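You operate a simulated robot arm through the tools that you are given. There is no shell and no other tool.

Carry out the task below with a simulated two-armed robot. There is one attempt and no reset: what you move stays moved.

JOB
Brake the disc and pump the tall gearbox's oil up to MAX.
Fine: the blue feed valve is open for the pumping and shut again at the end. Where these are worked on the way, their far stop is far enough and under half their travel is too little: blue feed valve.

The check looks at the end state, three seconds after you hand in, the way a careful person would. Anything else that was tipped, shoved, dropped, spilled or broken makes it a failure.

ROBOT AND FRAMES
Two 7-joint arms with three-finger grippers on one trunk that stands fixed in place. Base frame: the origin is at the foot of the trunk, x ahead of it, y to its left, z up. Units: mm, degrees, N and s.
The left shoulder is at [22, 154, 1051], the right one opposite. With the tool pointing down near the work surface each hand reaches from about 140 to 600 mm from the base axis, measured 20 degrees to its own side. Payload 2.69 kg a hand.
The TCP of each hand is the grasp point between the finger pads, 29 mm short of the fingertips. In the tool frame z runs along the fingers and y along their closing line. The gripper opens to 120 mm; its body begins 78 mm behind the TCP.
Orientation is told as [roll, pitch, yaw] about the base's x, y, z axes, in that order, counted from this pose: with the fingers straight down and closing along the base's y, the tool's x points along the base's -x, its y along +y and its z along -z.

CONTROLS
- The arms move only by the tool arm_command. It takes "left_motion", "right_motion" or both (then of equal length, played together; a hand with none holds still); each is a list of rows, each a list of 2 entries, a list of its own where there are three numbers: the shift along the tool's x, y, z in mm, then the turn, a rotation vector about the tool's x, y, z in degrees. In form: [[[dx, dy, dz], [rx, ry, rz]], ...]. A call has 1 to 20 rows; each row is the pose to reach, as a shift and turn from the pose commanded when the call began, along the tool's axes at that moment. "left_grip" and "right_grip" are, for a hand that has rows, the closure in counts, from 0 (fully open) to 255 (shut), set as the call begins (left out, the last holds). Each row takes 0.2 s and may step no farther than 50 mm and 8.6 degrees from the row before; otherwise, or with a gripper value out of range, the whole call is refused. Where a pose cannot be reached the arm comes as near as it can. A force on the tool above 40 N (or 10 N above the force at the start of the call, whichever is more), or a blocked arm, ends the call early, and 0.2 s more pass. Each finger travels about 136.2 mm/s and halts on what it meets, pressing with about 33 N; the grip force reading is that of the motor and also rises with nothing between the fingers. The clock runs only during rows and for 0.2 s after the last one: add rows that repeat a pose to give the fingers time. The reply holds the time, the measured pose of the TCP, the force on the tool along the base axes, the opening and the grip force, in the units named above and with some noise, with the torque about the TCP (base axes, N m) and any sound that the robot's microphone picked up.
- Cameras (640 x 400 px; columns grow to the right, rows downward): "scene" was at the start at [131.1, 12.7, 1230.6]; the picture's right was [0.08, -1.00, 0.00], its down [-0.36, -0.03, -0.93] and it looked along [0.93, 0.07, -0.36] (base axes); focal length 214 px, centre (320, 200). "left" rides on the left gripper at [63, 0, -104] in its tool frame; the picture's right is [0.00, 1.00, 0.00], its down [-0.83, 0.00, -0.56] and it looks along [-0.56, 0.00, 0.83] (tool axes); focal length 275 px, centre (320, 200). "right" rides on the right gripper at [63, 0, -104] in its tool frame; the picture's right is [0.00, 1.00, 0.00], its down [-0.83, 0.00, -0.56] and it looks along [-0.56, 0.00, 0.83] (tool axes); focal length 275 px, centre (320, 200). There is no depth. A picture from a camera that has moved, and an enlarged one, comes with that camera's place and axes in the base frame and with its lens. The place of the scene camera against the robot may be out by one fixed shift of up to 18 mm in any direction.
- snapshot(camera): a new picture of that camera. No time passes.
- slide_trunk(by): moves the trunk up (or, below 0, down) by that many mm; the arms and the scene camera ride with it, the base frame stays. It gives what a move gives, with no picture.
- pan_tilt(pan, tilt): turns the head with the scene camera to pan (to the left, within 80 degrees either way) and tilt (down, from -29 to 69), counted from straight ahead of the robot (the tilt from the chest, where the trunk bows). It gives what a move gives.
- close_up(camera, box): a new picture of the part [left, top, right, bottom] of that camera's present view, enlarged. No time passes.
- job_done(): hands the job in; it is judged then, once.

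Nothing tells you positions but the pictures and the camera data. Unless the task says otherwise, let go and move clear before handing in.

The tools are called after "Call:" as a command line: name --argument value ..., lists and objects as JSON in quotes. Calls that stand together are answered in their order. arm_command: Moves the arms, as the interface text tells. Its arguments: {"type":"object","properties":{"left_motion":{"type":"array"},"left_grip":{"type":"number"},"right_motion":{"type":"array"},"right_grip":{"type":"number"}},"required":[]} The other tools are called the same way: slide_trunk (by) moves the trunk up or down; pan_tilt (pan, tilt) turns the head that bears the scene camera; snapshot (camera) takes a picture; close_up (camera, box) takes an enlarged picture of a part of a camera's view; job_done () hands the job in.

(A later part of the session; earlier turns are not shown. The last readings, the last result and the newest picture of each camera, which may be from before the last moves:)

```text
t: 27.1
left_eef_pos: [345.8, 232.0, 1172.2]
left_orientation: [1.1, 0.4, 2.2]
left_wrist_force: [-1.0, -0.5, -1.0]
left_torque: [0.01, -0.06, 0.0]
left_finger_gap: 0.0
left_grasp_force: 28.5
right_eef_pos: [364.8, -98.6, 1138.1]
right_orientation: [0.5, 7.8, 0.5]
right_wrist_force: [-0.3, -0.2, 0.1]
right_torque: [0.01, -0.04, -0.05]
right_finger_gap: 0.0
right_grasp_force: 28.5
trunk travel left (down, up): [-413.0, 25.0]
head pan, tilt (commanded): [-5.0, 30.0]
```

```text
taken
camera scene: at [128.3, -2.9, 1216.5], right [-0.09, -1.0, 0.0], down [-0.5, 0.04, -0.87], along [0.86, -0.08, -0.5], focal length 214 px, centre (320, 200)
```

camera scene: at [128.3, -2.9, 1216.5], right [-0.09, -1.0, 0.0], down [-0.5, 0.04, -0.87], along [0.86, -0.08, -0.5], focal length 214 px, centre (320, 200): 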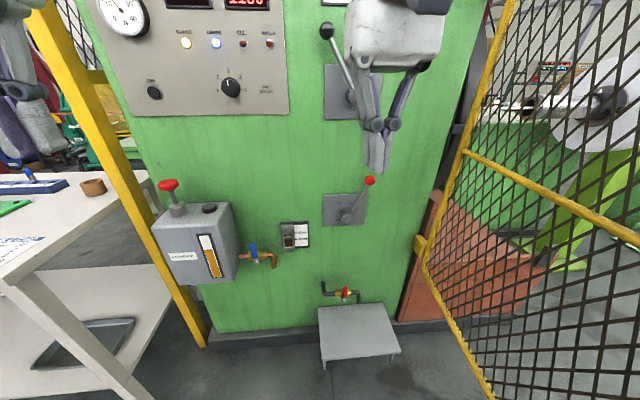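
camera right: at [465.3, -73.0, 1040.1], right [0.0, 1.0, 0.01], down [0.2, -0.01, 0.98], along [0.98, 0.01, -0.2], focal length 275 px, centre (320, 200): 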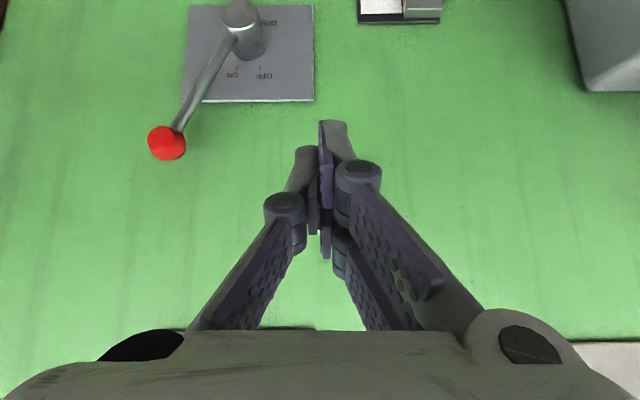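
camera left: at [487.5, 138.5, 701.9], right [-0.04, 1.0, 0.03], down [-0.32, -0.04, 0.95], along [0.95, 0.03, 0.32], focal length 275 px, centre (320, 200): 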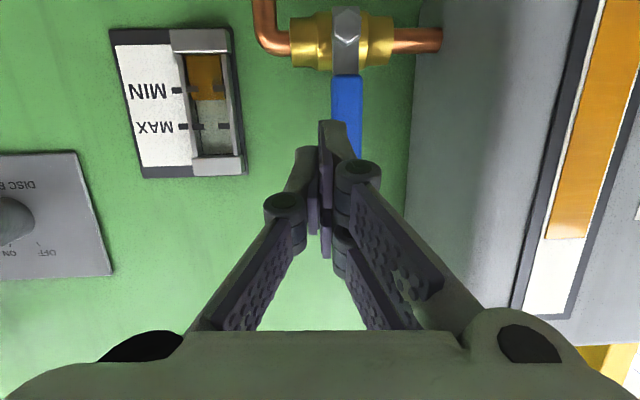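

The left hand is back and clear. Now the right hand goes forward and down with the fingers closed, to a waypoint in front of the sight glass.

Call:
arm_command --right_motion '[[[-28.2, 14.9, 26.2], [0, -7.85, 0]], [[-56.4, 29.8, 52.4], [0, -15.7, 0]], [[-84.6, 44.6, 78.5], [0, -23.55, 0]], [[-112.8, 59.5, 104.7], [0, -31.4, 0]], [[-141, 74.4, 130.9], [0, -39.25, 0]], [[-169.2, 89.3, 157], [0, -47.1, 0]], [[-197.4, 104.1, 183.2], [0, -54.95, 0]], [[-225.6, 119, 209.4], [0, -62.8, 0]], [[-225.6, 119, 209.4], [0, -62.8, 0]]]' --right_grip 255

Call:
snapshot --camera "right"

Call:
snapshot --camera "scene"

```text
t: 29.1
left_eef_pos: [346.4, 232.8, 1171.9]
left_orientation: [1.2, 0.1, 2.4]
left_wrist_force: [-0.5, 0.0, -0.1]
left_torque: [0.03, -0.03, 0.02]
left_finger_gap: 0.1
left_grasp_force: 28.8
right_eef_pos: [558.2, 23.6, 899.5]
right_orientation: [0.8, -55.1, -0.2]
right_wrist_force: [-0.2, -0.1, -0.8]
right_torque: [-0.03, -0.03, 0.0]
right_finger_gap: 0.0
right_grasp_force: 27.7
trunk travel left (down, up): [-413.0, 25.0]
head pan, tilt (commanded): [-5.0, 30.0]
```

```text
taken
camera right: at [436.2, 21.7, 910.2], right [-0.01, 1.0, 0.0], down [0.02, 0.0, 1.0], along [1.0, 0.01, -0.02], focal length 275 px, centre (320, 200)
```

right: 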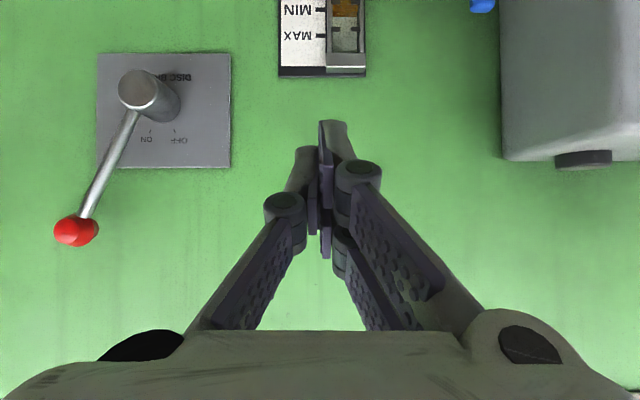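

```text
taken
camera scene: at [128.0, -2.8, 1216.7], right [-0.09, -1.0, 0.0], down [-0.5, 0.04, -0.87], along [0.86, -0.07, -0.5], focal length 214 px, centre (320, 200)
```

scene: 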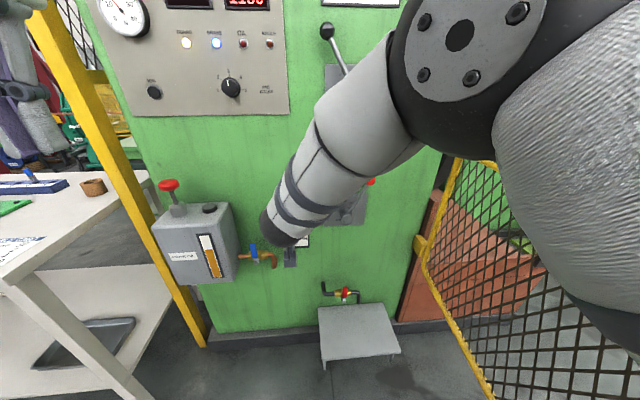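

The right arm reaches this area comfortably. Now I yaw it 25° to the left and bring it to the pre-approach point short of the gap beside the blue handle.

Call:
arm_command --right_motion '[[[15.4, 27, 18.1], [-4.1, 0, -2.86]], [[30.8, 54, 36.2], [-8.2, 0, -5.72]], [[46.2, 81, 54.4], [-12.3, 0, -8.58]], [[61.6, 108, 72.5], [-16.4, 0, -11.44]], [[77, 135, 90.6], [-20.5, 0, -14.3]], [[77, 135, 90.6], [-20.5, 0, -14.3]]]' --right_grip 255

Call:
snapshot --camera "right"

Call:
snapshot --camera "scene"

```text
t: 30.5
left_eef_pos: [347.4, 233.0, 1172.6]
left_orientation: [1.2, 0.2, 2.3]
left_wrist_force: [0.3, -0.3, 0.4]
left_torque: [0.0, 0.02, -0.01]
left_finger_gap: 0.2
left_grasp_force: 28.9
right_eef_pos: [587.0, 160.9, 785.1]
right_orientation: [0.8, -55.2, 24.7]
right_wrist_force: [0.6, -0.3, -1.1]
right_torque: [0.0, 0.02, 0.0]
right_finger_gap: 0.0
right_grasp_force: 28.8
trunk travel left (down, up): [-413.0, 25.0]
head pan, tilt (commanded): [-5.0, 30.0]
```

```text
taken
camera right: at [477.7, 106.8, 795.4], right [-0.43, 0.9, 0.0], down [0.02, 0.0, 1.0], along [0.9, 0.43, -0.02], focal length 275 px, centre (320, 200)
```

right: 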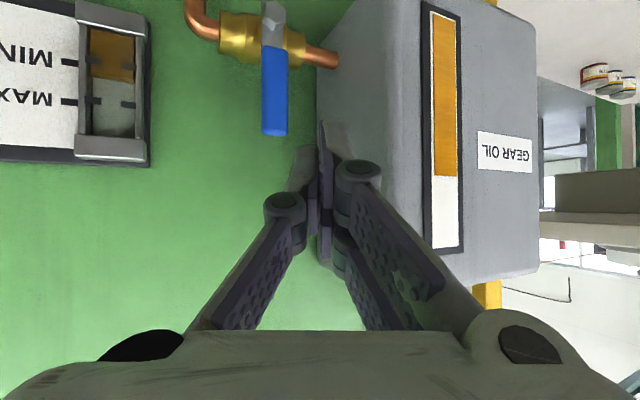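

```text
taken
camera scene: at [128.2, -2.7, 1216.6], right [-0.09, -1.0, 0.0], down [-0.5, 0.04, -0.87], along [0.86, -0.08, -0.5], focal length 214 px, centre (320, 200)
```

scene: 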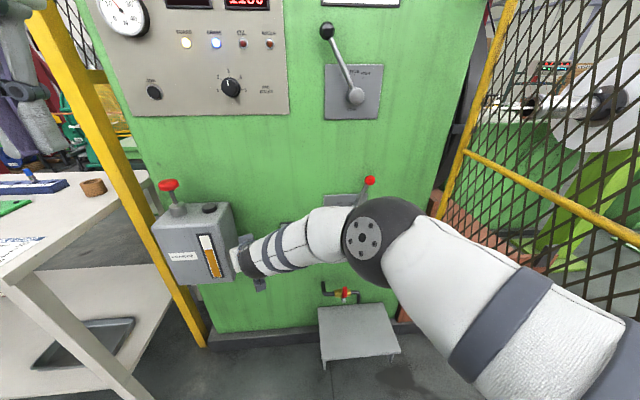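

The view now shows the handle tip at about [672, 163, 744] and pivot near [672, 161, 659], with a 60 mm gap between it and the box side. I advance part of the way into the gap and look again.

Call:
arm_command --right_motion '[[[-2, -2.5, 20], [0, 0, 0]], [[-4.5, -5, 40], [0, 0, 0]], [[-4.5, -5, 62], [0, 0, 0]], [[-4.5, -5, 62], [0, 0, 0]]]' --right_grip 255

Call:
snapshot --camera "right"

Call:
close_up --camera "scene" --box '[190, 210, 310, 300]'

```text
t: 31.5
left_eef_pos: [347.8, 233.8, 1172.5]
left_orientation: [1.2, 0.2, 2.4]
left_wrist_force: [0.5, -0.2, -1.0]
left_torque: [0.03, 0.0, -0.02]
left_finger_gap: 0.0
left_grasp_force: 28.4
right_eef_pos: [626.8, 166.7, 766.5]
right_orientation: [0.8, -55.2, 24.6]
right_wrist_force: [0.1, 0.0, 0.5]
right_torque: [-0.03, 0.01, -0.02]
right_finger_gap: 0.1
right_grasp_force: 28.6
right hand out of reach, approached as far as the arm can: row 2, 3, 4
trunk travel left (down, up): [-413.0, 25.0]
head pan, tilt (commanded): [-5.0, 30.0]
```

```text
taken
camera right: at [515.5, 112.7, 776.7], right [-0.43, 0.9, 0.0], down [0.02, 0.0, 1.0], along [0.9, 0.43, -0.02], focal length 275 px, centre (320, 200)
```

right: 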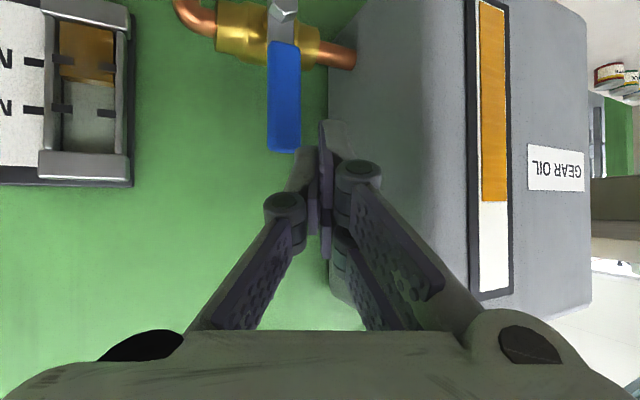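

```text
4.44 times, centred on (250, 255) of scene
camera zoom: at [128.4, -2.5, 1216.5], right [-0.09, -1.0, 0.0], down [-0.5, 0.04, -0.87], along [0.86, -0.08, -0.5], focal length 953 px, centre (631, -44)
```

zoom: 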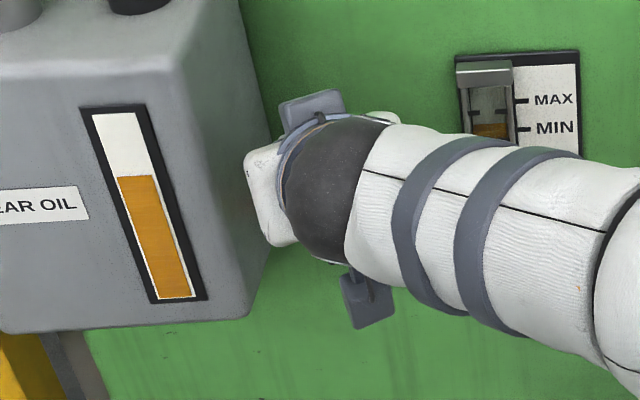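

The right arm ran out of stretch (shoulder too high and far). I back the hand out, then lower the trunk, which brings the shoulders lower and forward so the same target is well within reach.

Call:
arm_command --right_motion '[[[0, -5, -37], [0, 0, 0]], [[0, -10, -74], [0, 0, 0]], [[0, -15, -110], [0, 0, 0]], [[0, -15, -110], [0, 0, 0]]]' --right_grip 255

Call:
slide_trunk --by -230

Call:
snapshot --camera "scene"

Call:
snapshot --camera "right"

```text
t: 32.5
left_eef_pos: [347.6, 233.1, 1171.8]
left_orientation: [1.2, 0.1, 2.3]
left_wrist_force: [-0.5, 1.2, 0.4]
left_torque: [-0.01, 0.04, -0.02]
left_finger_gap: 0.0
left_grasp_force: 28.6
right_eef_pos: [549.9, 112.1, 829.6]
right_orientation: [0.9, -55.2, 24.6]
right_wrist_force: [-0.7, -0.3, 0.7]
right_torque: [-0.02, 0.02, -0.02]
right_finger_gap: 0.0
right_grasp_force: 28.4
trunk travel left (down, up): [-413.0, 25.0]
head pan, tilt (commanded): [-5.0, 30.0]
```

```text
t: 35.0
left_eef_pos: [420.7, 234.0, 817.5]
left_orientation: [2.1, 20.9, 2.4]
left_wrist_force: [-0.1, 0.3, 0.8]
left_torque: [-0.02, 0.02, -0.02]
left_finger_gap: 0.5
left_grasp_force: 28.5
right_eef_pos: [550.9, 114.2, 600.3]
right_orientation: [0.8, -55.3, 24.7]
right_wrist_force: [-0.5, -0.4, 0.4]
right_torque: [-0.03, 0.03, -0.01]
right_finger_gap: 0.0
right_grasp_force: 28.1
trunk travel left (down, up): [-183.0, 255.0]
head pan, tilt (commanded): [-5.0, 30.0]
```

```text
taken
camera scene: at [219.4, -2.7, 969.4], right [-0.09, -1.0, 0.0], down [-0.5, 0.04, -0.87], along [0.86, -0.08, -0.5], focal length 214 px, centre (320, 200)
```

scene: 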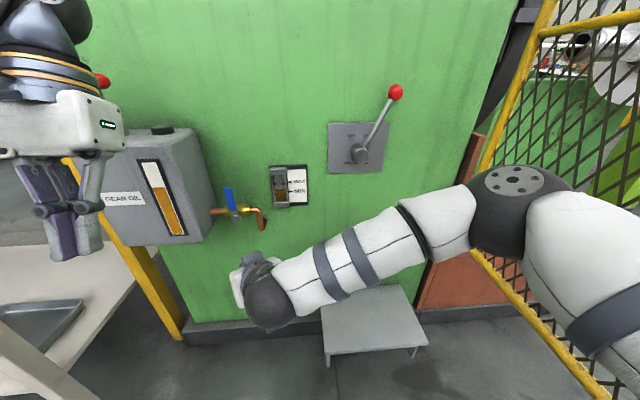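

```text
taken
camera right: at [440.9, 59.7, 610.0], right [-0.43, 0.9, 0.0], down [0.02, 0.0, 1.0], along [0.9, 0.43, -0.02], focal length 275 px, centre (320, 200)
```

right: 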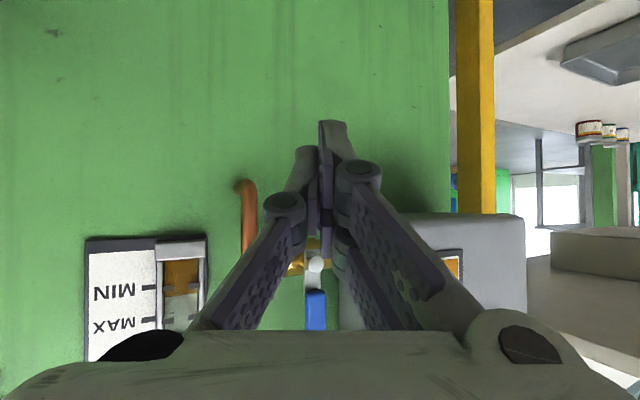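

The trunk is lower now; the right hand kept its heading and sits at [551, 114, 600]. I raise it to the handle's height and flatten the tool to about 15° below horizontal, still short of the valve.

Call:
arm_command --right_motion '[[[-30.3, 3.7, -10], [-0.6, -3.9, -0.2]], [[-60.6, 7.3, -20], [-1.2, -7.9, -0.4]], [[-91, 11, -30], [-1.8, -11.8, -0.6]], [[-121.3, 14.6, -40], [-2.4, -15.8, -0.8]], [[-151.6, 18.3, -50], [-3, -19.7, -1]], [[-151.6, 18.3, -50], [-3, -19.7, -1]]]' --right_grip 255

Call:
snapshot --camera "right"

Call:
snapshot --camera "scene"

```text
t: 36.4
left_eef_pos: [419.4, 233.7, 817.4]
left_orientation: [2.0, 21.0, 2.5]
left_wrist_force: [0.8, -0.2, 0.7]
left_torque: [0.01, 0.01, 0.02]
left_finger_gap: 0.1
left_grasp_force: 28.3
right_eef_pos: [584.5, 149.1, 753.1]
right_orientation: [3.2, -74.9, 25.5]
right_wrist_force: [0.2, -0.5, -0.5]
right_torque: [0.0, 0.01, 0.01]
right_finger_gap: 0.0
right_grasp_force: 28.6
trunk travel left (down, up): [-183.0, 255.0]
head pan, tilt (commanded): [-5.0, 30.0]
```

```text
taken
camera right: at [481.6, 92.0, 721.8], right [-0.48, 0.88, 0.01], down [-0.28, -0.16, 0.95], along [0.83, 0.45, 0.32], focal length 275 px, centre (320, 200)
```

right: 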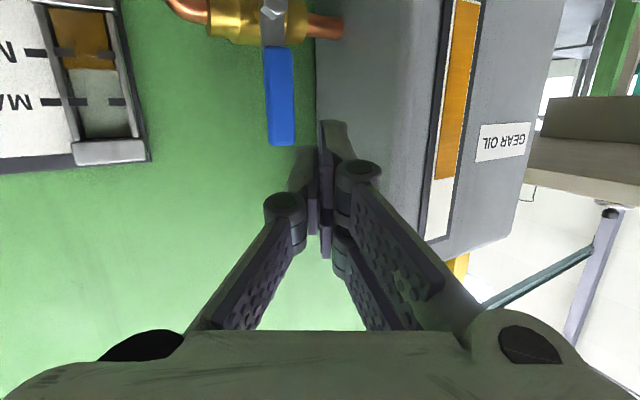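

```text
taken
camera scene: at [219.5, -2.7, 969.3], right [-0.09, -1.0, 0.0], down [-0.5, 0.04, -0.87], along [0.86, -0.08, -0.5], focal length 214 px, centre (320, 200)
```

scene: 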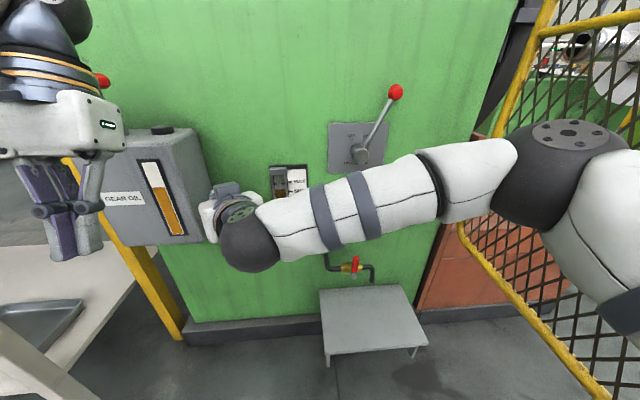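

The right arm reaches here easily. The line straight along the fingers leads into the gap with about 7–10 mm to the handle and 17 mm to the box, so I advance 60 mm and check.

Call:
arm_command --right_motion '[[[0, 2, 20], [0, 0, 0]], [[0, 2, 40], [0, 0, 0]], [[0, 2, 60], [0, 0, 0]], [[0, 2, 60], [0, 0, 0]]]' --right_grip 255

Call:
snapshot --camera "right"

```text
t: 37.4
left_eef_pos: [420.9, 233.6, 817.6]
left_orientation: [2.1, 21.0, 2.5]
left_wrist_force: [0.2, 0.8, 0.5]
left_torque: [0.01, 0.0, -0.02]
left_finger_gap: 0.0
left_grasp_force: 28.5
right_eef_pos: [634.5, 179.2, 736.3]
right_orientation: [3.2, -74.9, 25.5]
right_wrist_force: [0.3, 0.5, -0.1]
right_torque: [-0.01, -0.03, 0.0]
right_finger_gap: 0.0
right_grasp_force: 28.7
trunk travel left (down, up): [-183.0, 255.0]
head pan, tilt (commanded): [-5.0, 30.0]
```

```text
taken
camera right: at [531.3, 121.0, 705.6], right [-0.48, 0.88, 0.01], down [-0.28, -0.16, 0.95], along [0.83, 0.45, 0.32], focal length 275 px, centre (320, 200)
```

right: 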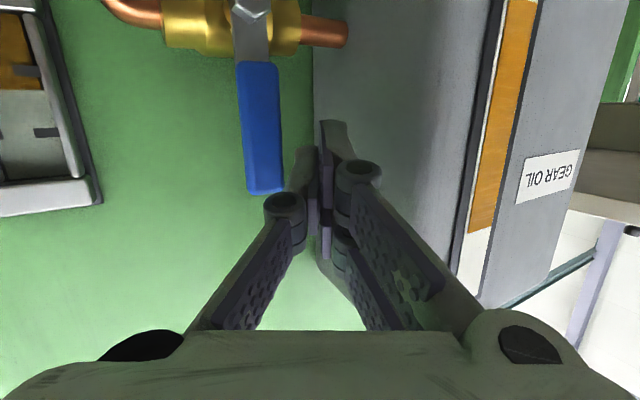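

The finger line is just left (box side) of the handle, as wanted. I advance the last ~28 mm so the fingertips pass beside the handle.

Call:
arm_command --right_motion '[[[0, 2, 14], [0, 0, 0]], [[0, 2, 28], [0, 0, 0]], [[0, 2, 28], [0, 0, 0]]]' --right_grip 255

Call:
snapshot --camera "right"

```text
t: 38.1
left_eef_pos: [419.8, 233.8, 817.0]
left_orientation: [2.2, 21.0, 2.5]
left_wrist_force: [0.5, -0.6, 0.3]
left_torque: [0.04, 0.0, -0.01]
left_finger_gap: 0.0
left_grasp_force: 28.6
right_eef_pos: [657.3, 191.8, 729.7]
right_orientation: [3.3, -74.9, 25.3]
right_wrist_force: [-0.1, 1.0, -0.2]
right_torque: [0.02, 0.01, 0.0]
right_finger_gap: 0.1
right_grasp_force: 28.6
trunk travel left (down, up): [-183.0, 255.0]
head pan, tilt (commanded): [-5.0, 30.0]
```

```text
taken
camera right: at [553.8, 135.5, 698.6], right [-0.48, 0.88, 0.01], down [-0.28, -0.16, 0.95], along [0.83, 0.45, 0.32], focal length 275 px, centre (320, 200)
```

right: 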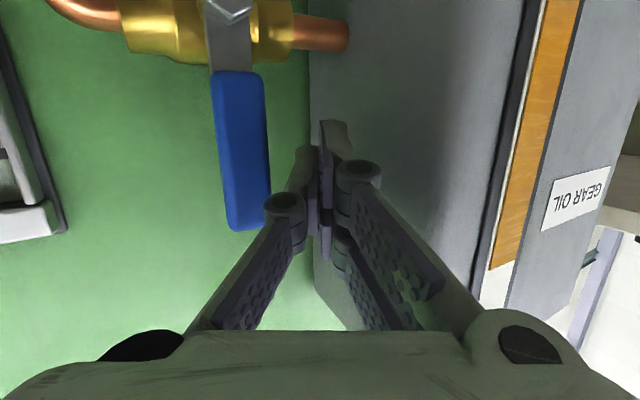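

The fingertips are now beside the handle between it and the box. I sweep to the right along the handle's arc, first to about 45°.

Call:
arm_command --right_motion '[[[0.95, -7, -3.7], [0, 0, 0]], [[0, -15, -8.4], [0, 0, 0]], [[-0.8, -22.8, -13.1], [0, 0, 0]], [[0.3, -31, -17.4], [0, 0, 0]], [[1.4, -39.1, -21.7], [0, 0, 0]], [[4.9, -47, -25.2], [0, 0, 0]], [[8.4, -54.8, -28.6], [0, 0, 0]]]' --right_grip 255

Call:
snapshot --camera "right"

```text
t: 39.8
left_eef_pos: [420.8, 232.7, 817.3]
left_orientation: [2.1, 21.0, 2.6]
left_wrist_force: [-0.5, -0.3, 0.4]
left_torque: [-0.01, 0.03, -0.02]
left_finger_gap: 0.0
left_grasp_force: 28.5
right_eef_pos: [657.8, 129.4, 728.9]
right_orientation: [3.1, -75.0, 25.4]
right_wrist_force: [0.3, 0.4, 0.5]
right_torque: [0.04, 0.0, -0.01]
right_finger_gap: 0.1
right_grasp_force: 28.8
trunk travel left (down, up): [-183.0, 255.0]
head pan, tilt (commanded): [-5.0, 30.0]
```

```text
taken
camera right: at [554.2, 72.7, 697.1], right [-0.48, 0.88, 0.01], down [-0.28, -0.16, 0.95], along [0.83, 0.45, 0.32], focal length 275 px, centre (320, 200)
```

right: 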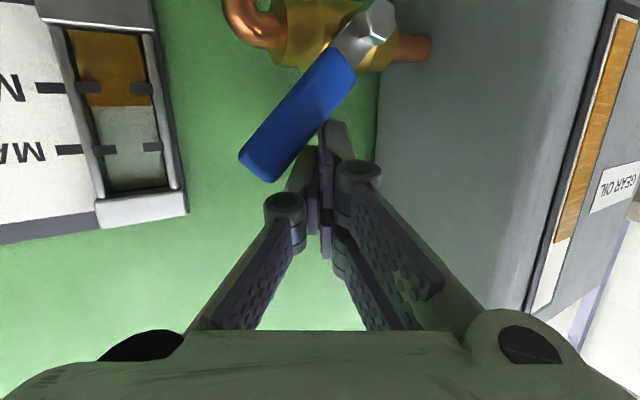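

The handle has turned about 45° with almost no force. I continue the sweep to the far stop (horizontal), pressing down at the end until the stop is felt.

Call:
arm_command --right_motion '[[[5.4, -7.5, -2.7], [0, 0, 0]], [[11.6, -14, -4.7], [0, 0, 0]], [[18.2, -20.2, -6.3], [0, 0, 0]], [[25.7, -25.3, -7.2], [0, 0, 0]], [[34, -29.9, -7.5], [0, 0, 0]], [[42.3, -33.2, -7.1], [0, 0, 0]], [[47.2, -34.3, -6.4], [0, 0, 0]]]' --right_grip 255

Call:
snapshot --camera "right"

```text
t: 41.4
left_eef_pos: [419.9, 233.5, 818.1]
left_orientation: [2.1, 21.0, 2.6]
left_wrist_force: [-0.2, 0.5, 0.3]
left_torque: [0.0, -0.03, -0.03]
left_finger_gap: 0.0
left_grasp_force: 28.2
right_eef_pos: [657.3, 120.6, 723.9]
right_orientation: [3.2, -75.0, 25.5]
right_wrist_force: [0.2, 0.2, 0.7]
right_torque: [0.02, 0.0, -0.02]
right_finger_gap: 0.0
right_grasp_force: 28.9
right hand out of reach, approached as far as the arm can: row 2, 3, 4, 5, 6, 7
trunk travel left (down, up): [-183.0, 255.0]
head pan, tilt (commanded): [-5.0, 30.0]
```

```text
taken
camera right: at [554.0, 64.5, 692.4], right [-0.48, 0.88, 0.01], down [-0.28, -0.16, 0.95], along [0.83, 0.45, 0.32], focal length 275 px, centre (320, 200)
```

right: 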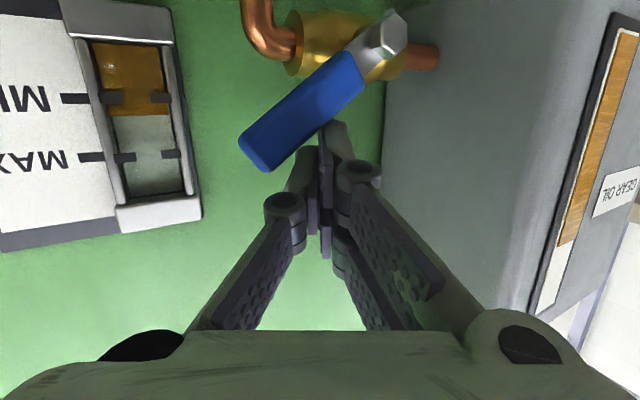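

The sight glass and valve are in view; the handle is now about 54° open, but the arm hits a wrist limit at this flat angle. I tilt the tool more downward (pitch to about -58°) while continuing the handle's arc.

Call:
arm_command --right_motion '[[[4.35, -4.7, -0.8], [0, 4, 0]], [[8.8, -9.2, -1.9], [0, 8, 0]], [[14.1, -13.2, -2.6], [0, 12, 0]], [[19, -16.6, -3.2], [0, 16, 0]], [[24.2, -19.5, -3.4], [0, 17, 0]], [[29.9, -22.4, -3.5], [0, 17, 0]], [[35.5, -24.7, -3.1], [0, 17, 0]], [[40, -25.4, -2.3], [0, 17, 0]]]' --right_grip 255

Call:
snapshot --camera "right"

Call:
snapshot --camera "scene"

```text
t: 43.0
left_eef_pos: [418.7, 233.3, 817.7]
left_orientation: [2.0, 21.0, 2.5]
left_wrist_force: [0.5, -0.5, -0.7]
left_torque: [0.01, 0.02, -0.01]
left_finger_gap: 0.1
left_grasp_force: 27.9
right_eef_pos: [658.0, 99.0, 701.5]
right_orientation: [2.0, -59.3, 27.3]
right_wrist_force: [-0.9, 2.3, 15.0]
right_torque: [0.18, -0.11, 0.19]
right_finger_gap: 0.2
right_grasp_force: 28.5
trunk travel left (down, up): [-183.0, 255.0]
head pan, tilt (commanded): [-5.0, 30.0]
stopped in row 8 (right hand): the force on the tool passed its limit at 44 N (the readings are from after the stop); the commanded pose is now the measured one
```

```text
taken
camera right: at [551.7, 37.9, 702.6], right [-0.49, 0.87, 0.01], down [-0.04, -0.04, 1.0], along [0.87, 0.49, 0.05], focal length 275 px, centre (320, 200)
```

right: 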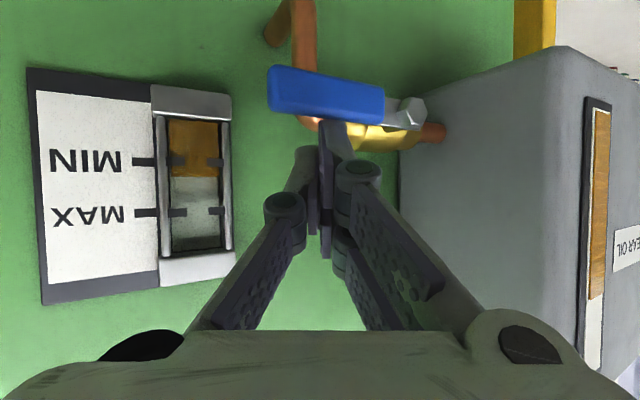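

```text
taken
camera scene: at [218.7, -3.0, 969.4], right [-0.09, -1.0, 0.0], down [-0.5, 0.04, -0.87], along [0.86, -0.08, -0.5], focal length 214 px, centre (320, 200)
```

scene: 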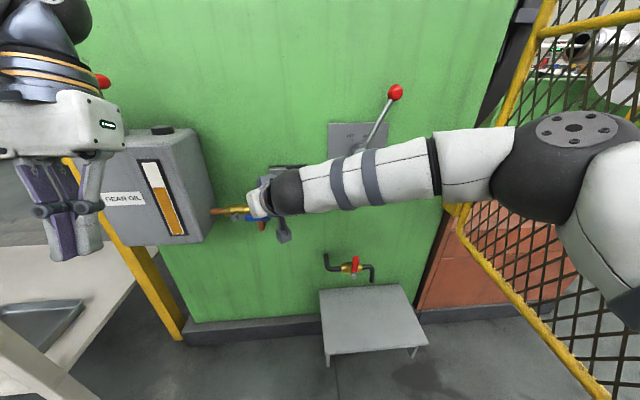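

The blue handle now lies along the pipe at its far stop (44 N felt): the feed valve is open. I back the right hand out along its fingers and park it at the right, out of the way.

Call:
arm_command --right_motion '[[[0, 0, -20], [0, 0, 0]], [[0, 0, -50], [0, 0, 0]], [[0, 0, -85], [0, 0, 0]], [[0, 0, -120], [0, 0, 0]], [[0, 0, -120], [0, 0, 0]]]' --right_grip 255

Call:
snapshot --camera "right"

```text
t: 44.2
left_eef_pos: [421.7, 233.1, 817.4]
left_orientation: [2.1, 21.0, 2.6]
left_wrist_force: [0.2, 0.4, 0.2]
left_torque: [-0.01, 0.0, 0.0]
left_finger_gap: 0.0
left_grasp_force: 28.3
right_eef_pos: [569.5, 46.9, 761.0]
right_orientation: [1.8, -58.9, 27.2]
right_wrist_force: [0.2, 0.8, 0.0]
right_torque: [0.01, -0.02, 0.01]
right_finger_gap: 0.0
right_grasp_force: 28.3
trunk travel left (down, up): [-183.0, 255.0]
head pan, tilt (commanded): [-5.0, 30.0]
```

```text
taken
camera right: at [462.2, -13.3, 761.9], right [-0.48, 0.87, 0.01], down [-0.03, -0.03, 1.0], along [0.87, 0.48, 0.05], focal length 275 px, centre (320, 200)
```

right: 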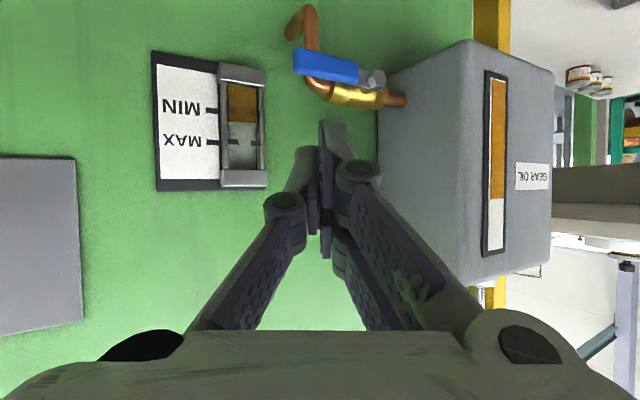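

The valve stays open and this right camera sees the sight glass, valve and box well, so I leave the right hand here as a lookout. Next the left hand goes to a viewing pose in front of and above the pump knob, opening partly.

Call:
arm_command --left_motion '[[[-6, 14.6, -26.7], [0, -8.25, 0]], [[-12, 29.2, -53.3], [0, -16.5, 0]], [[-18, 43.9, -80], [0, -24.75, 0]], [[-24, 58.5, -106.6], [0, -33, 0]], [[-30, 73.1, -133.3], [0, -41.25, 0]], [[-36, 87.8, -160], [0, -49.5, 0]], [[-42, 102.4, -186.6], [0, -57.75, 0]], [[-47.9, 117, -213.3], [0, -66, 0]], [[-47.9, 117, -213.3], [0, -66, 0]]]' --left_grip 255

Call:
snapshot --camera "left"

Call:
snapshot --camera "scene"

Call:
close_up --camera "right" --box '[140, 40, 420, 220]'

```text
t: 46.2
left_eef_pos: [538.6, 347.3, 1002.8]
left_orientation: [2.8, -45.0, -0.2]
left_wrist_force: [0.0, 0.2, -0.9]
left_torque: [0.03, -0.01, -0.01]
left_finger_gap: 0.0
left_grasp_force: 28.6
left hand out of reach, approached as far as the arm can: row 1, 2, 3
right_eef_pos: [569.7, 48.2, 759.5]
right_orientation: [1.8, -58.8, 27.3]
right_wrist_force: [0.9, -0.4, 0.7]
right_torque: [-0.03, 0.01, 0.01]
right_finger_gap: 0.0
right_grasp_force: 28.7
trunk travel left (down, up): [-183.0, 255.0]
head pan, tilt (commanded): [-5.0, 30.0]
```

```text
taken
camera left: at [420.4, 343.3, 1031.5], right [-0.03, 1.0, 0.04], down [0.19, -0.03, 0.98], along [0.98, 0.03, -0.19], focal length 275 px, centre (320, 200)
```

left: 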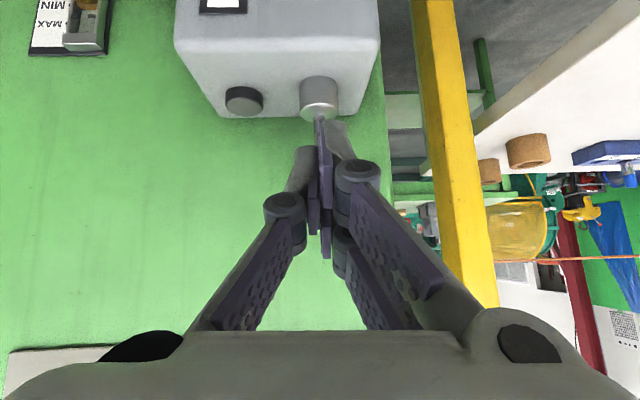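

```text
taken
camera scene: at [219.5, -2.6, 969.3], right [-0.09, -1.0, 0.0], down [-0.5, 0.04, -0.87], along [0.86, -0.08, -0.5], focal length 214 px, centre (320, 200)
```

scene: 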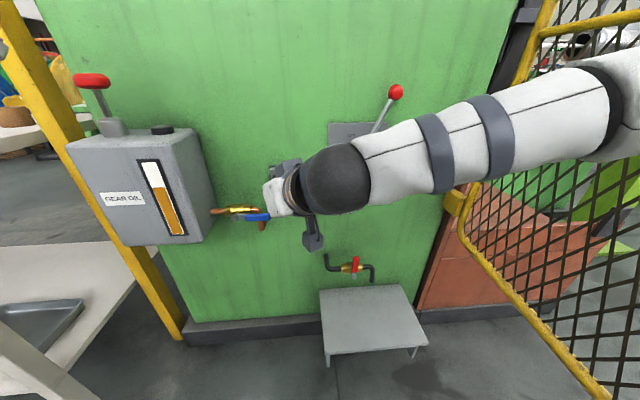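

```text
2.22 times, centred on (280, 130) of right
camera zoom: at [462.6, -12.9, 761.7], right [-0.48, 0.87, 0.01], down [-0.03, -0.03, 1.0], along [0.87, 0.48, 0.04], focal length 612 px, centre (409, 356)
```

zoom: 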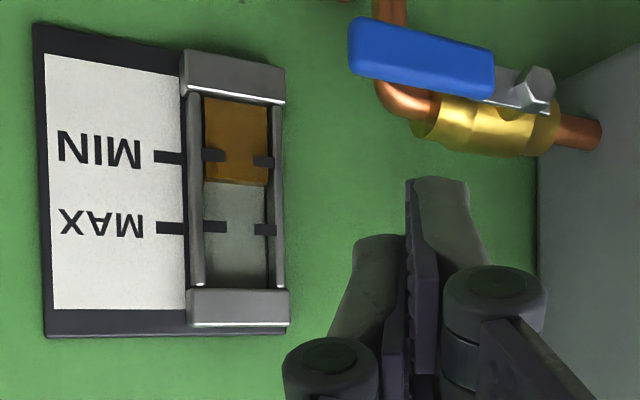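

The oil level sits a little above MIN, and the valve handle is fully along the pipe. The left fingers hide the pump knob, so I open the left hand in place to see it.

Call:
arm_command --left_motion '[[[0, 0, 0], [0, 0, 0]], [[0, 0, 0], [0, 0, 0]], [[0, 0, 0], [0, 0, 0]]]' --left_grip 0

Call:
snapshot --camera "left"

Call:
close_up --camera "scene" --box '[50, 50, 240, 260]'

```text
t: 47.0
left_eef_pos: [538.2, 348.6, 1002.5]
left_orientation: [2.9, -44.9, -0.2]
left_wrist_force: [-0.2, 0.0, -1.0]
left_torque: [-0.02, 0.0, -0.01]
left_finger_gap: 120.2
left_grasp_force: 0.0
right_eef_pos: [568.8, 46.3, 759.0]
right_orientation: [1.8, -58.8, 27.3]
right_wrist_force: [0.8, 0.5, 0.5]
right_torque: [-0.01, -0.02, -0.01]
right_finger_gap: 0.0
right_grasp_force: 28.4
trunk travel left (down, up): [-183.0, 255.0]
head pan, tilt (commanded): [-5.0, 30.0]
```

```text
taken
camera left: at [420.4, 343.0, 1031.3], right [-0.03, 1.0, 0.04], down [0.2, -0.03, 0.98], along [0.98, 0.03, -0.2], focal length 275 px, centre (320, 200)
```

left: 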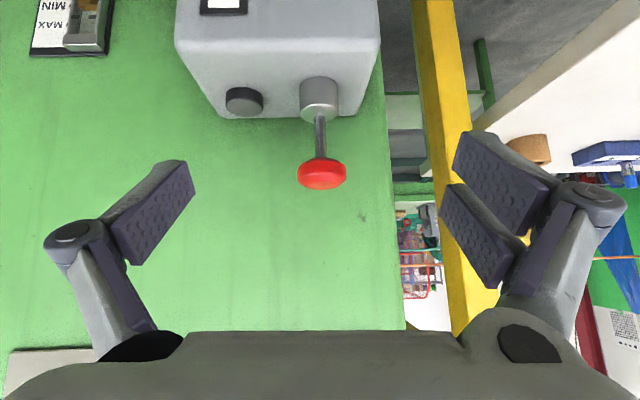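

```text
1.90 times, centred on (145, 155) of scene
camera zoom: at [219.5, -2.7, 969.3], right [-0.09, -1.0, 0.0], down [-0.5, 0.04, -0.87], along [0.86, -0.08, -0.5], focal length 408 px, centre (653, 286)
```

zoom: 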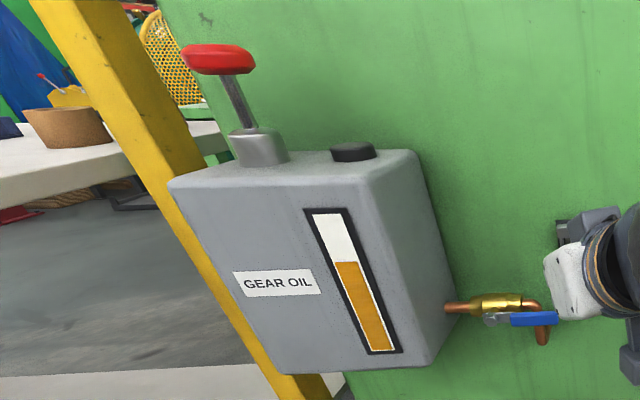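

The pump knob is about [688, 354, 949], roughly 50 mm across, on a rod with ~48 mm of travel above its collar. I set the left hand at a flatter pitch (-70°), opened to about 85 mm, just short of the knob.

Call:
arm_command --left_motion '[[[-7.6, 1.5, 15.4], [0, -6.25, 0]], [[-15.2, 3, 30.8], [0, -12.5, 0]], [[-22.8, 4.5, 46.1], [0, -18.75, 0]], [[-30.4, 6, 61.5], [0, -25, 0]], [[-30.4, 6, 61.5], [0, -25, 0]]]' --left_grip 70

Call:
snapshot --camera "left"

Call:
snapshot --camera "scene"

```text
t: 48.2
left_eef_pos: [603.6, 356.7, 981.0]
left_orientation: [5.8, -69.8, -3.7]
left_wrist_force: [-0.2, -0.5, -0.9]
left_torque: [-0.01, 0.0, 0.01]
left_finger_gap: 87.1
left_grasp_force: 0.0
right_eef_pos: [568.9, 47.8, 758.2]
right_orientation: [1.8, -58.7, 27.3]
right_wrist_force: [-0.2, 0.7, 0.7]
right_torque: [-0.04, 0.0, -0.01]
right_finger_gap: 0.1
right_grasp_force: 28.4
trunk travel left (down, up): [-183.0, 255.0]
head pan, tilt (commanded): [-5.0, 30.0]
```

```text
taken
camera left: at [484.2, 353.5, 957.5], right [-0.03, 1.0, 0.04], down [-0.24, -0.04, 0.97], along [0.97, 0.02, 0.24], focal length 275 px, centre (320, 200)
```

left: 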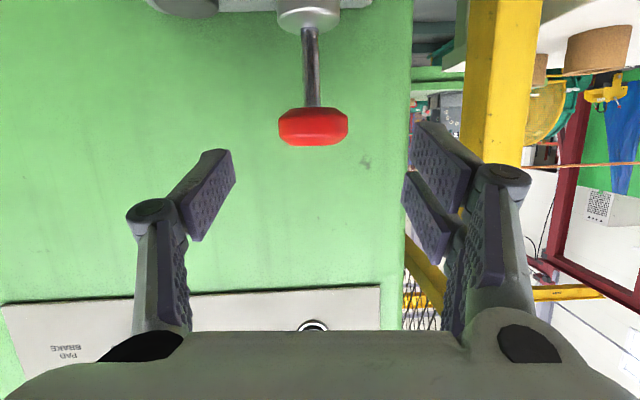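

```text
taken
camera scene: at [219.6, -2.6, 969.3], right [-0.09, -1.0, 0.0], down [-0.5, 0.04, -0.87], along [0.86, -0.08, -0.5], focal length 214 px, centre (320, 200)
```

scene: 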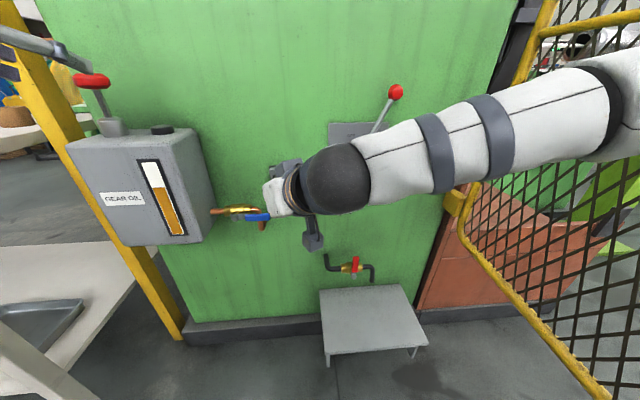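

The knob sits centred between the open fingers' lines. I slide the hand forward so the fingers straddle the knob.

Call:
arm_command --left_motion '[[[0, -5, 30], [0, 0, 0]], [[-0.5, -6, 60], [0, 0, 0]], [[-0.9, -6, 88], [0, 0, 0]], [[-0.9, -6, 88], [0, 0, 0]]]' --left_grip 70

Call:
snapshot --camera "left"

Call:
close_up --camera "scene" --box '[0, 20, 240, 260]'

```text
t: 49.2
left_eef_pos: [685.1, 353.1, 951.1]
left_orientation: [5.8, -69.9, -3.6]
left_wrist_force: [0.6, -0.6, -0.8]
left_torque: [-0.02, 0.02, -0.03]
left_finger_gap: 87.0
left_grasp_force: 0.0
right_eef_pos: [568.9, 47.5, 758.4]
right_orientation: [1.8, -58.8, 27.3]
right_wrist_force: [-0.6, 0.2, 0.0]
right_torque: [0.01, 0.0, 0.0]
right_finger_gap: 0.0
right_grasp_force: 28.0
trunk travel left (down, up): [-183.0, 255.0]
head pan, tilt (commanded): [-5.0, 30.0]
```

```text
taken
camera left: at [567.1, 350.8, 927.7], right [-0.03, 1.0, 0.04], down [-0.24, -0.04, 0.97], along [0.97, 0.02, 0.24], focal length 275 px, centre (320, 200)
```

left: 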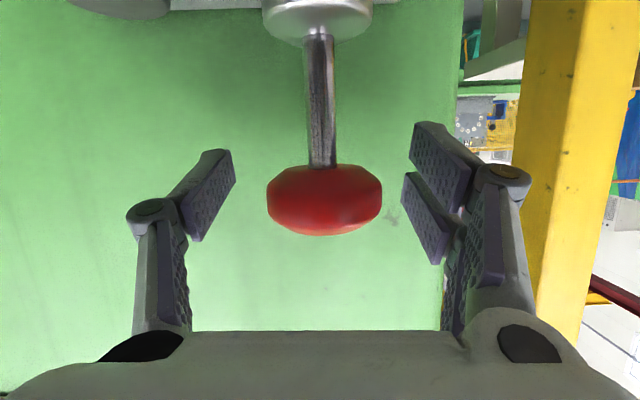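

```text
1.67 times, centred on (120, 140) of scene
camera zoom: at [219.6, -2.7, 969.3], right [-0.09, -1.0, 0.0], down [-0.5, 0.04, -0.87], along [0.86, -0.08, -0.5], focal length 358 px, centre (653, 300)
```

zoom: 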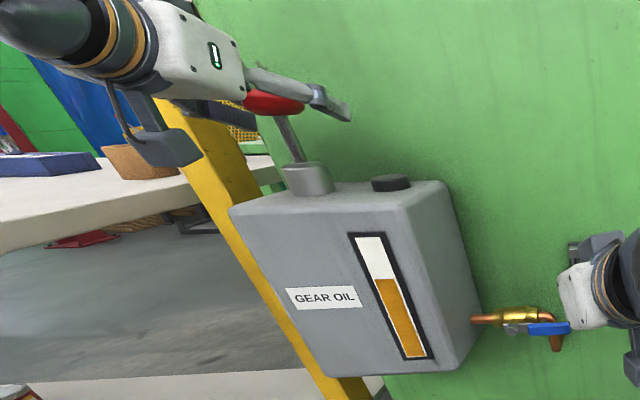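

The knob is centred between the fingers, about 5 mm above the grasp point. I raise the hand 5 mm and close on the knob.

Call:
arm_command --left_motion '[[[-4.7, 1, -1], [0, 0, 0]], [[-4.7, 1, -1], [0, 0, 0]], [[-4.7, 1, -1], [0, 0, 0]], [[-4.7, 1, -1], [0, 0, 0]]]' --left_grip 255

Call:
snapshot --camera "left"

```text
t: 50.2
left_eef_pos: [685.4, 356.1, 955.0]
left_orientation: [5.4, -69.6, -3.3]
left_wrist_force: [-11.1, 1.7, -10.1]
left_torque: [-0.99, 0.49, 0.19]
left_finger_gap: 45.4
left_grasp_force: 45.6
right_eef_pos: [570.2, 47.7, 759.8]
right_orientation: [1.8, -58.8, 27.3]
right_wrist_force: [0.0, -0.3, 0.8]
right_torque: [-0.03, 0.01, 0.02]
right_finger_gap: 0.0
right_grasp_force: 28.3
trunk travel left (down, up): [-183.0, 255.0]
head pan, tilt (commanded): [-5.0, 30.0]
```

```text
taken
camera left: at [566.9, 352.3, 931.9], right [-0.03, 1.0, 0.04], down [-0.23, -0.04, 0.97], along [0.97, 0.02, 0.23], focal length 275 px, centre (320, 200)
```

left: 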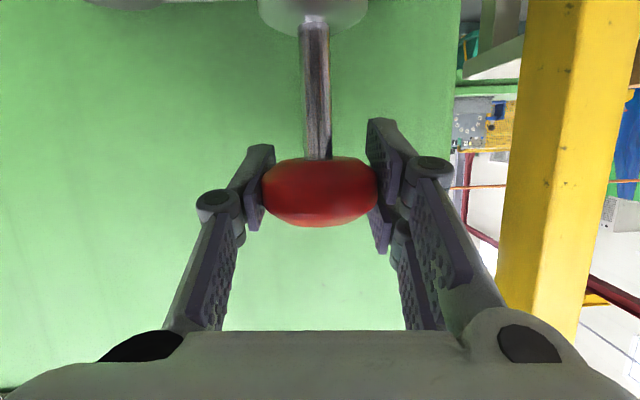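

The knob is held firmly (gap 45 mm). I now press it down about 20 mm slowly and watch force and sight glass.

Call:
arm_command --left_motion '[[[4.7, 0, 1.7], [0, 0, 0]], [[9.4, 0, 3.4], [0, 0, 0]], [[14.1, 0, 5.2], [0, 0, 0]], [[18.8, 0, 6.9], [0, 0, 0]]]' --left_grip 255

Call:
snapshot --camera "left"

Call:
close_up --camera "right" --box '[140, 40, 420, 220]'

```text
t: 51.2
left_eef_pos: [685.8, 355.3, 938.7]
left_orientation: [5.8, -70.1, -3.7]
left_wrist_force: [-3.0, 3.9, 7.4]
left_torque: [-0.66, -1.32, 0.09]
left_finger_gap: 45.9
left_grasp_force: 45.0
right_eef_pos: [568.2, 48.1, 759.8]
right_orientation: [1.8, -58.9, 27.2]
right_wrist_force: [-0.1, -0.5, 0.6]
right_torque: [-0.01, 0.02, -0.02]
right_finger_gap: 0.2
right_grasp_force: 28.6
trunk travel left (down, up): [-183.0, 255.0]
head pan, tilt (commanded): [-5.0, 30.0]
```

```text
taken
camera left: at [567.2, 352.5, 914.2], right [-0.03, 1.0, 0.04], down [-0.24, -0.04, 0.97], along [0.97, 0.02, 0.24], focal length 275 px, centre (320, 200)
```

left: 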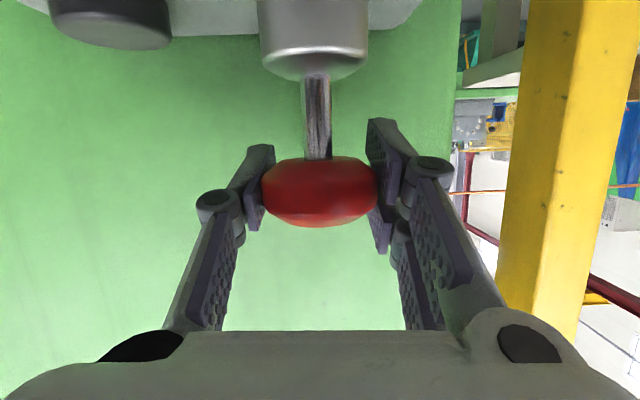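

```text
2.22 times, centred on (280, 130) of right
camera zoom: at [462.0, -12.9, 762.2], right [-0.48, 0.87, 0.01], down [-0.03, -0.03, 1.0], along [0.87, 0.48, 0.05], focal length 612 px, centre (409, 356)
```

zoom: 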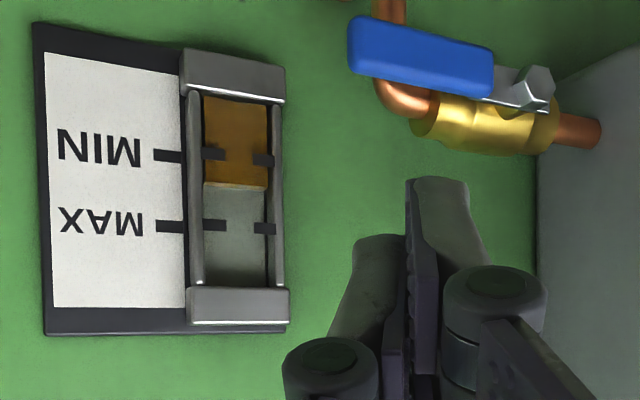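

The rod goes down with little force and the oil level rose slightly. I press on to the bottom of the stroke.

Call:
arm_command --left_motion '[[[4.7, 0, 1.7], [0, 0, 0]], [[9.4, 0, 3.4], [0, 0, 0]], [[14.1, 0, 5.2], [0, 0, 0]], [[18.8, 0, 6.9], [0, 0, 0]], [[23.5, 0, 8.6], [0, 0, 0]], [[28.2, 0, 10.3], [0, 0, 0]]]' --left_grip 255

Call:
snapshot --camera "left"

Call:
close_up --camera "right" --box '[140, 40, 420, 220]'

```text
t: 52.6
left_eef_pos: [685.3, 355.2, 911.6]
left_orientation: [5.9, -70.4, -3.8]
left_wrist_force: [2.7, 0.5, 31.0]
left_torque: [-0.81, 0.08, 0.06]
left_finger_gap: 45.6
left_grasp_force: 45.8
right_eef_pos: [567.8, 47.5, 760.6]
right_orientation: [1.9, -58.9, 27.3]
right_wrist_force: [0.0, -0.8, 0.5]
right_torque: [-0.01, -0.02, 0.0]
right_finger_gap: 0.0
right_grasp_force: 28.5
trunk travel left (down, up): [-183.0, 255.0]
head pan, tilt (commanded): [-5.0, 30.0]
```

```text
taken
camera left: at [566.4, 352.7, 887.0], right [-0.03, 1.0, 0.04], down [-0.25, -0.04, 0.97], along [0.97, 0.02, 0.25], focal length 275 px, centre (320, 200)
```

left: 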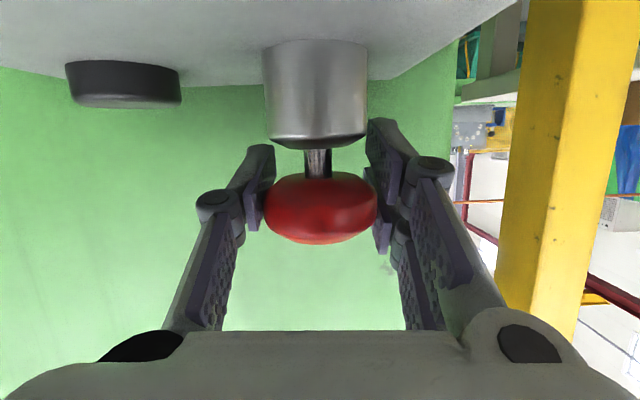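

```text
2.22 times, centred on (280, 130) of right
camera zoom: at [461.1, -13.8, 762.9], right [-0.48, 0.87, 0.01], down [-0.04, -0.03, 1.0], along [0.87, 0.48, 0.05], focal length 612 px, centre (409, 356)
```

zoom: 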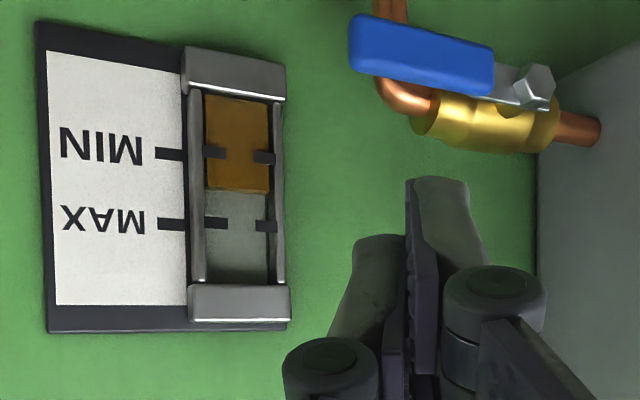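

One stroke raised the oil from about 0.39 to 0.53 of the MIN–MAX span, and the knob is at the bottom (31 N). I now pull it back up for the next stroke.

Call:
arm_command --left_motion '[[[-5.6, 0, -2.1], [0, 0, 0]], [[-11.3, 0, -4.1], [0, 0, 0]], [[-16.9, 0, -6.2], [0, 0, 0]], [[-22.5, 0, -8.2], [0, 0, 0]], [[-28.2, 0, -10.3], [0, 0, 0]], [[-33.8, 0, -12.4], [0, 0, 0]]]' --left_grip 255

Call:
snapshot --camera "left"

Call:
close_up --camera "right" --box '[140, 40, 420, 220]'

```text
t: 54.0
left_eef_pos: [686.2, 355.5, 944.0]
left_orientation: [5.6, -69.9, -3.5]
left_wrist_force: [-15.9, -3.6, 2.2]
left_torque: [-0.73, 0.37, -0.02]
left_finger_gap: 45.8
left_grasp_force: 44.9
right_eef_pos: [567.8, 46.4, 759.9]
right_orientation: [1.8, -58.9, 27.3]
right_wrist_force: [0.3, 0.6, 0.0]
right_torque: [0.03, -0.03, 0.01]
right_finger_gap: 0.0
right_grasp_force: 28.2
trunk travel left (down, up): [-183.0, 255.0]
head pan, tilt (commanded): [-5.0, 30.0]
```

```text
taken
camera left: at [566.5, 352.5, 919.9], right [-0.03, 1.0, 0.04], down [-0.24, -0.04, 0.97], along [0.97, 0.02, 0.24], focal length 275 px, centre (320, 200)
```

left: 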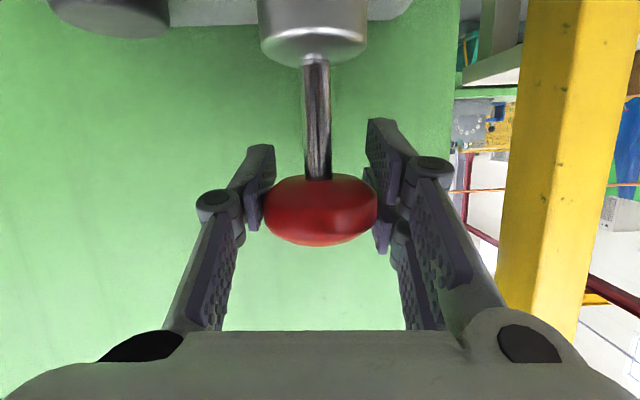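

```text
2.22 times, centred on (280, 130) of right
camera zoom: at [461.4, -13.3, 762.5], right [-0.48, 0.87, 0.01], down [-0.03, -0.03, 1.0], along [0.87, 0.48, 0.05], focal length 612 px, centre (409, 356)
```

zoom: 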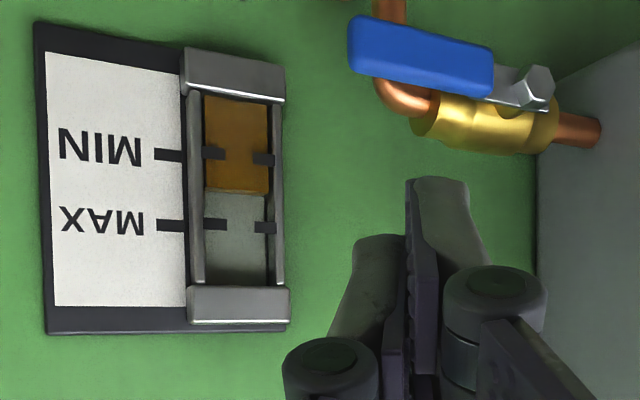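

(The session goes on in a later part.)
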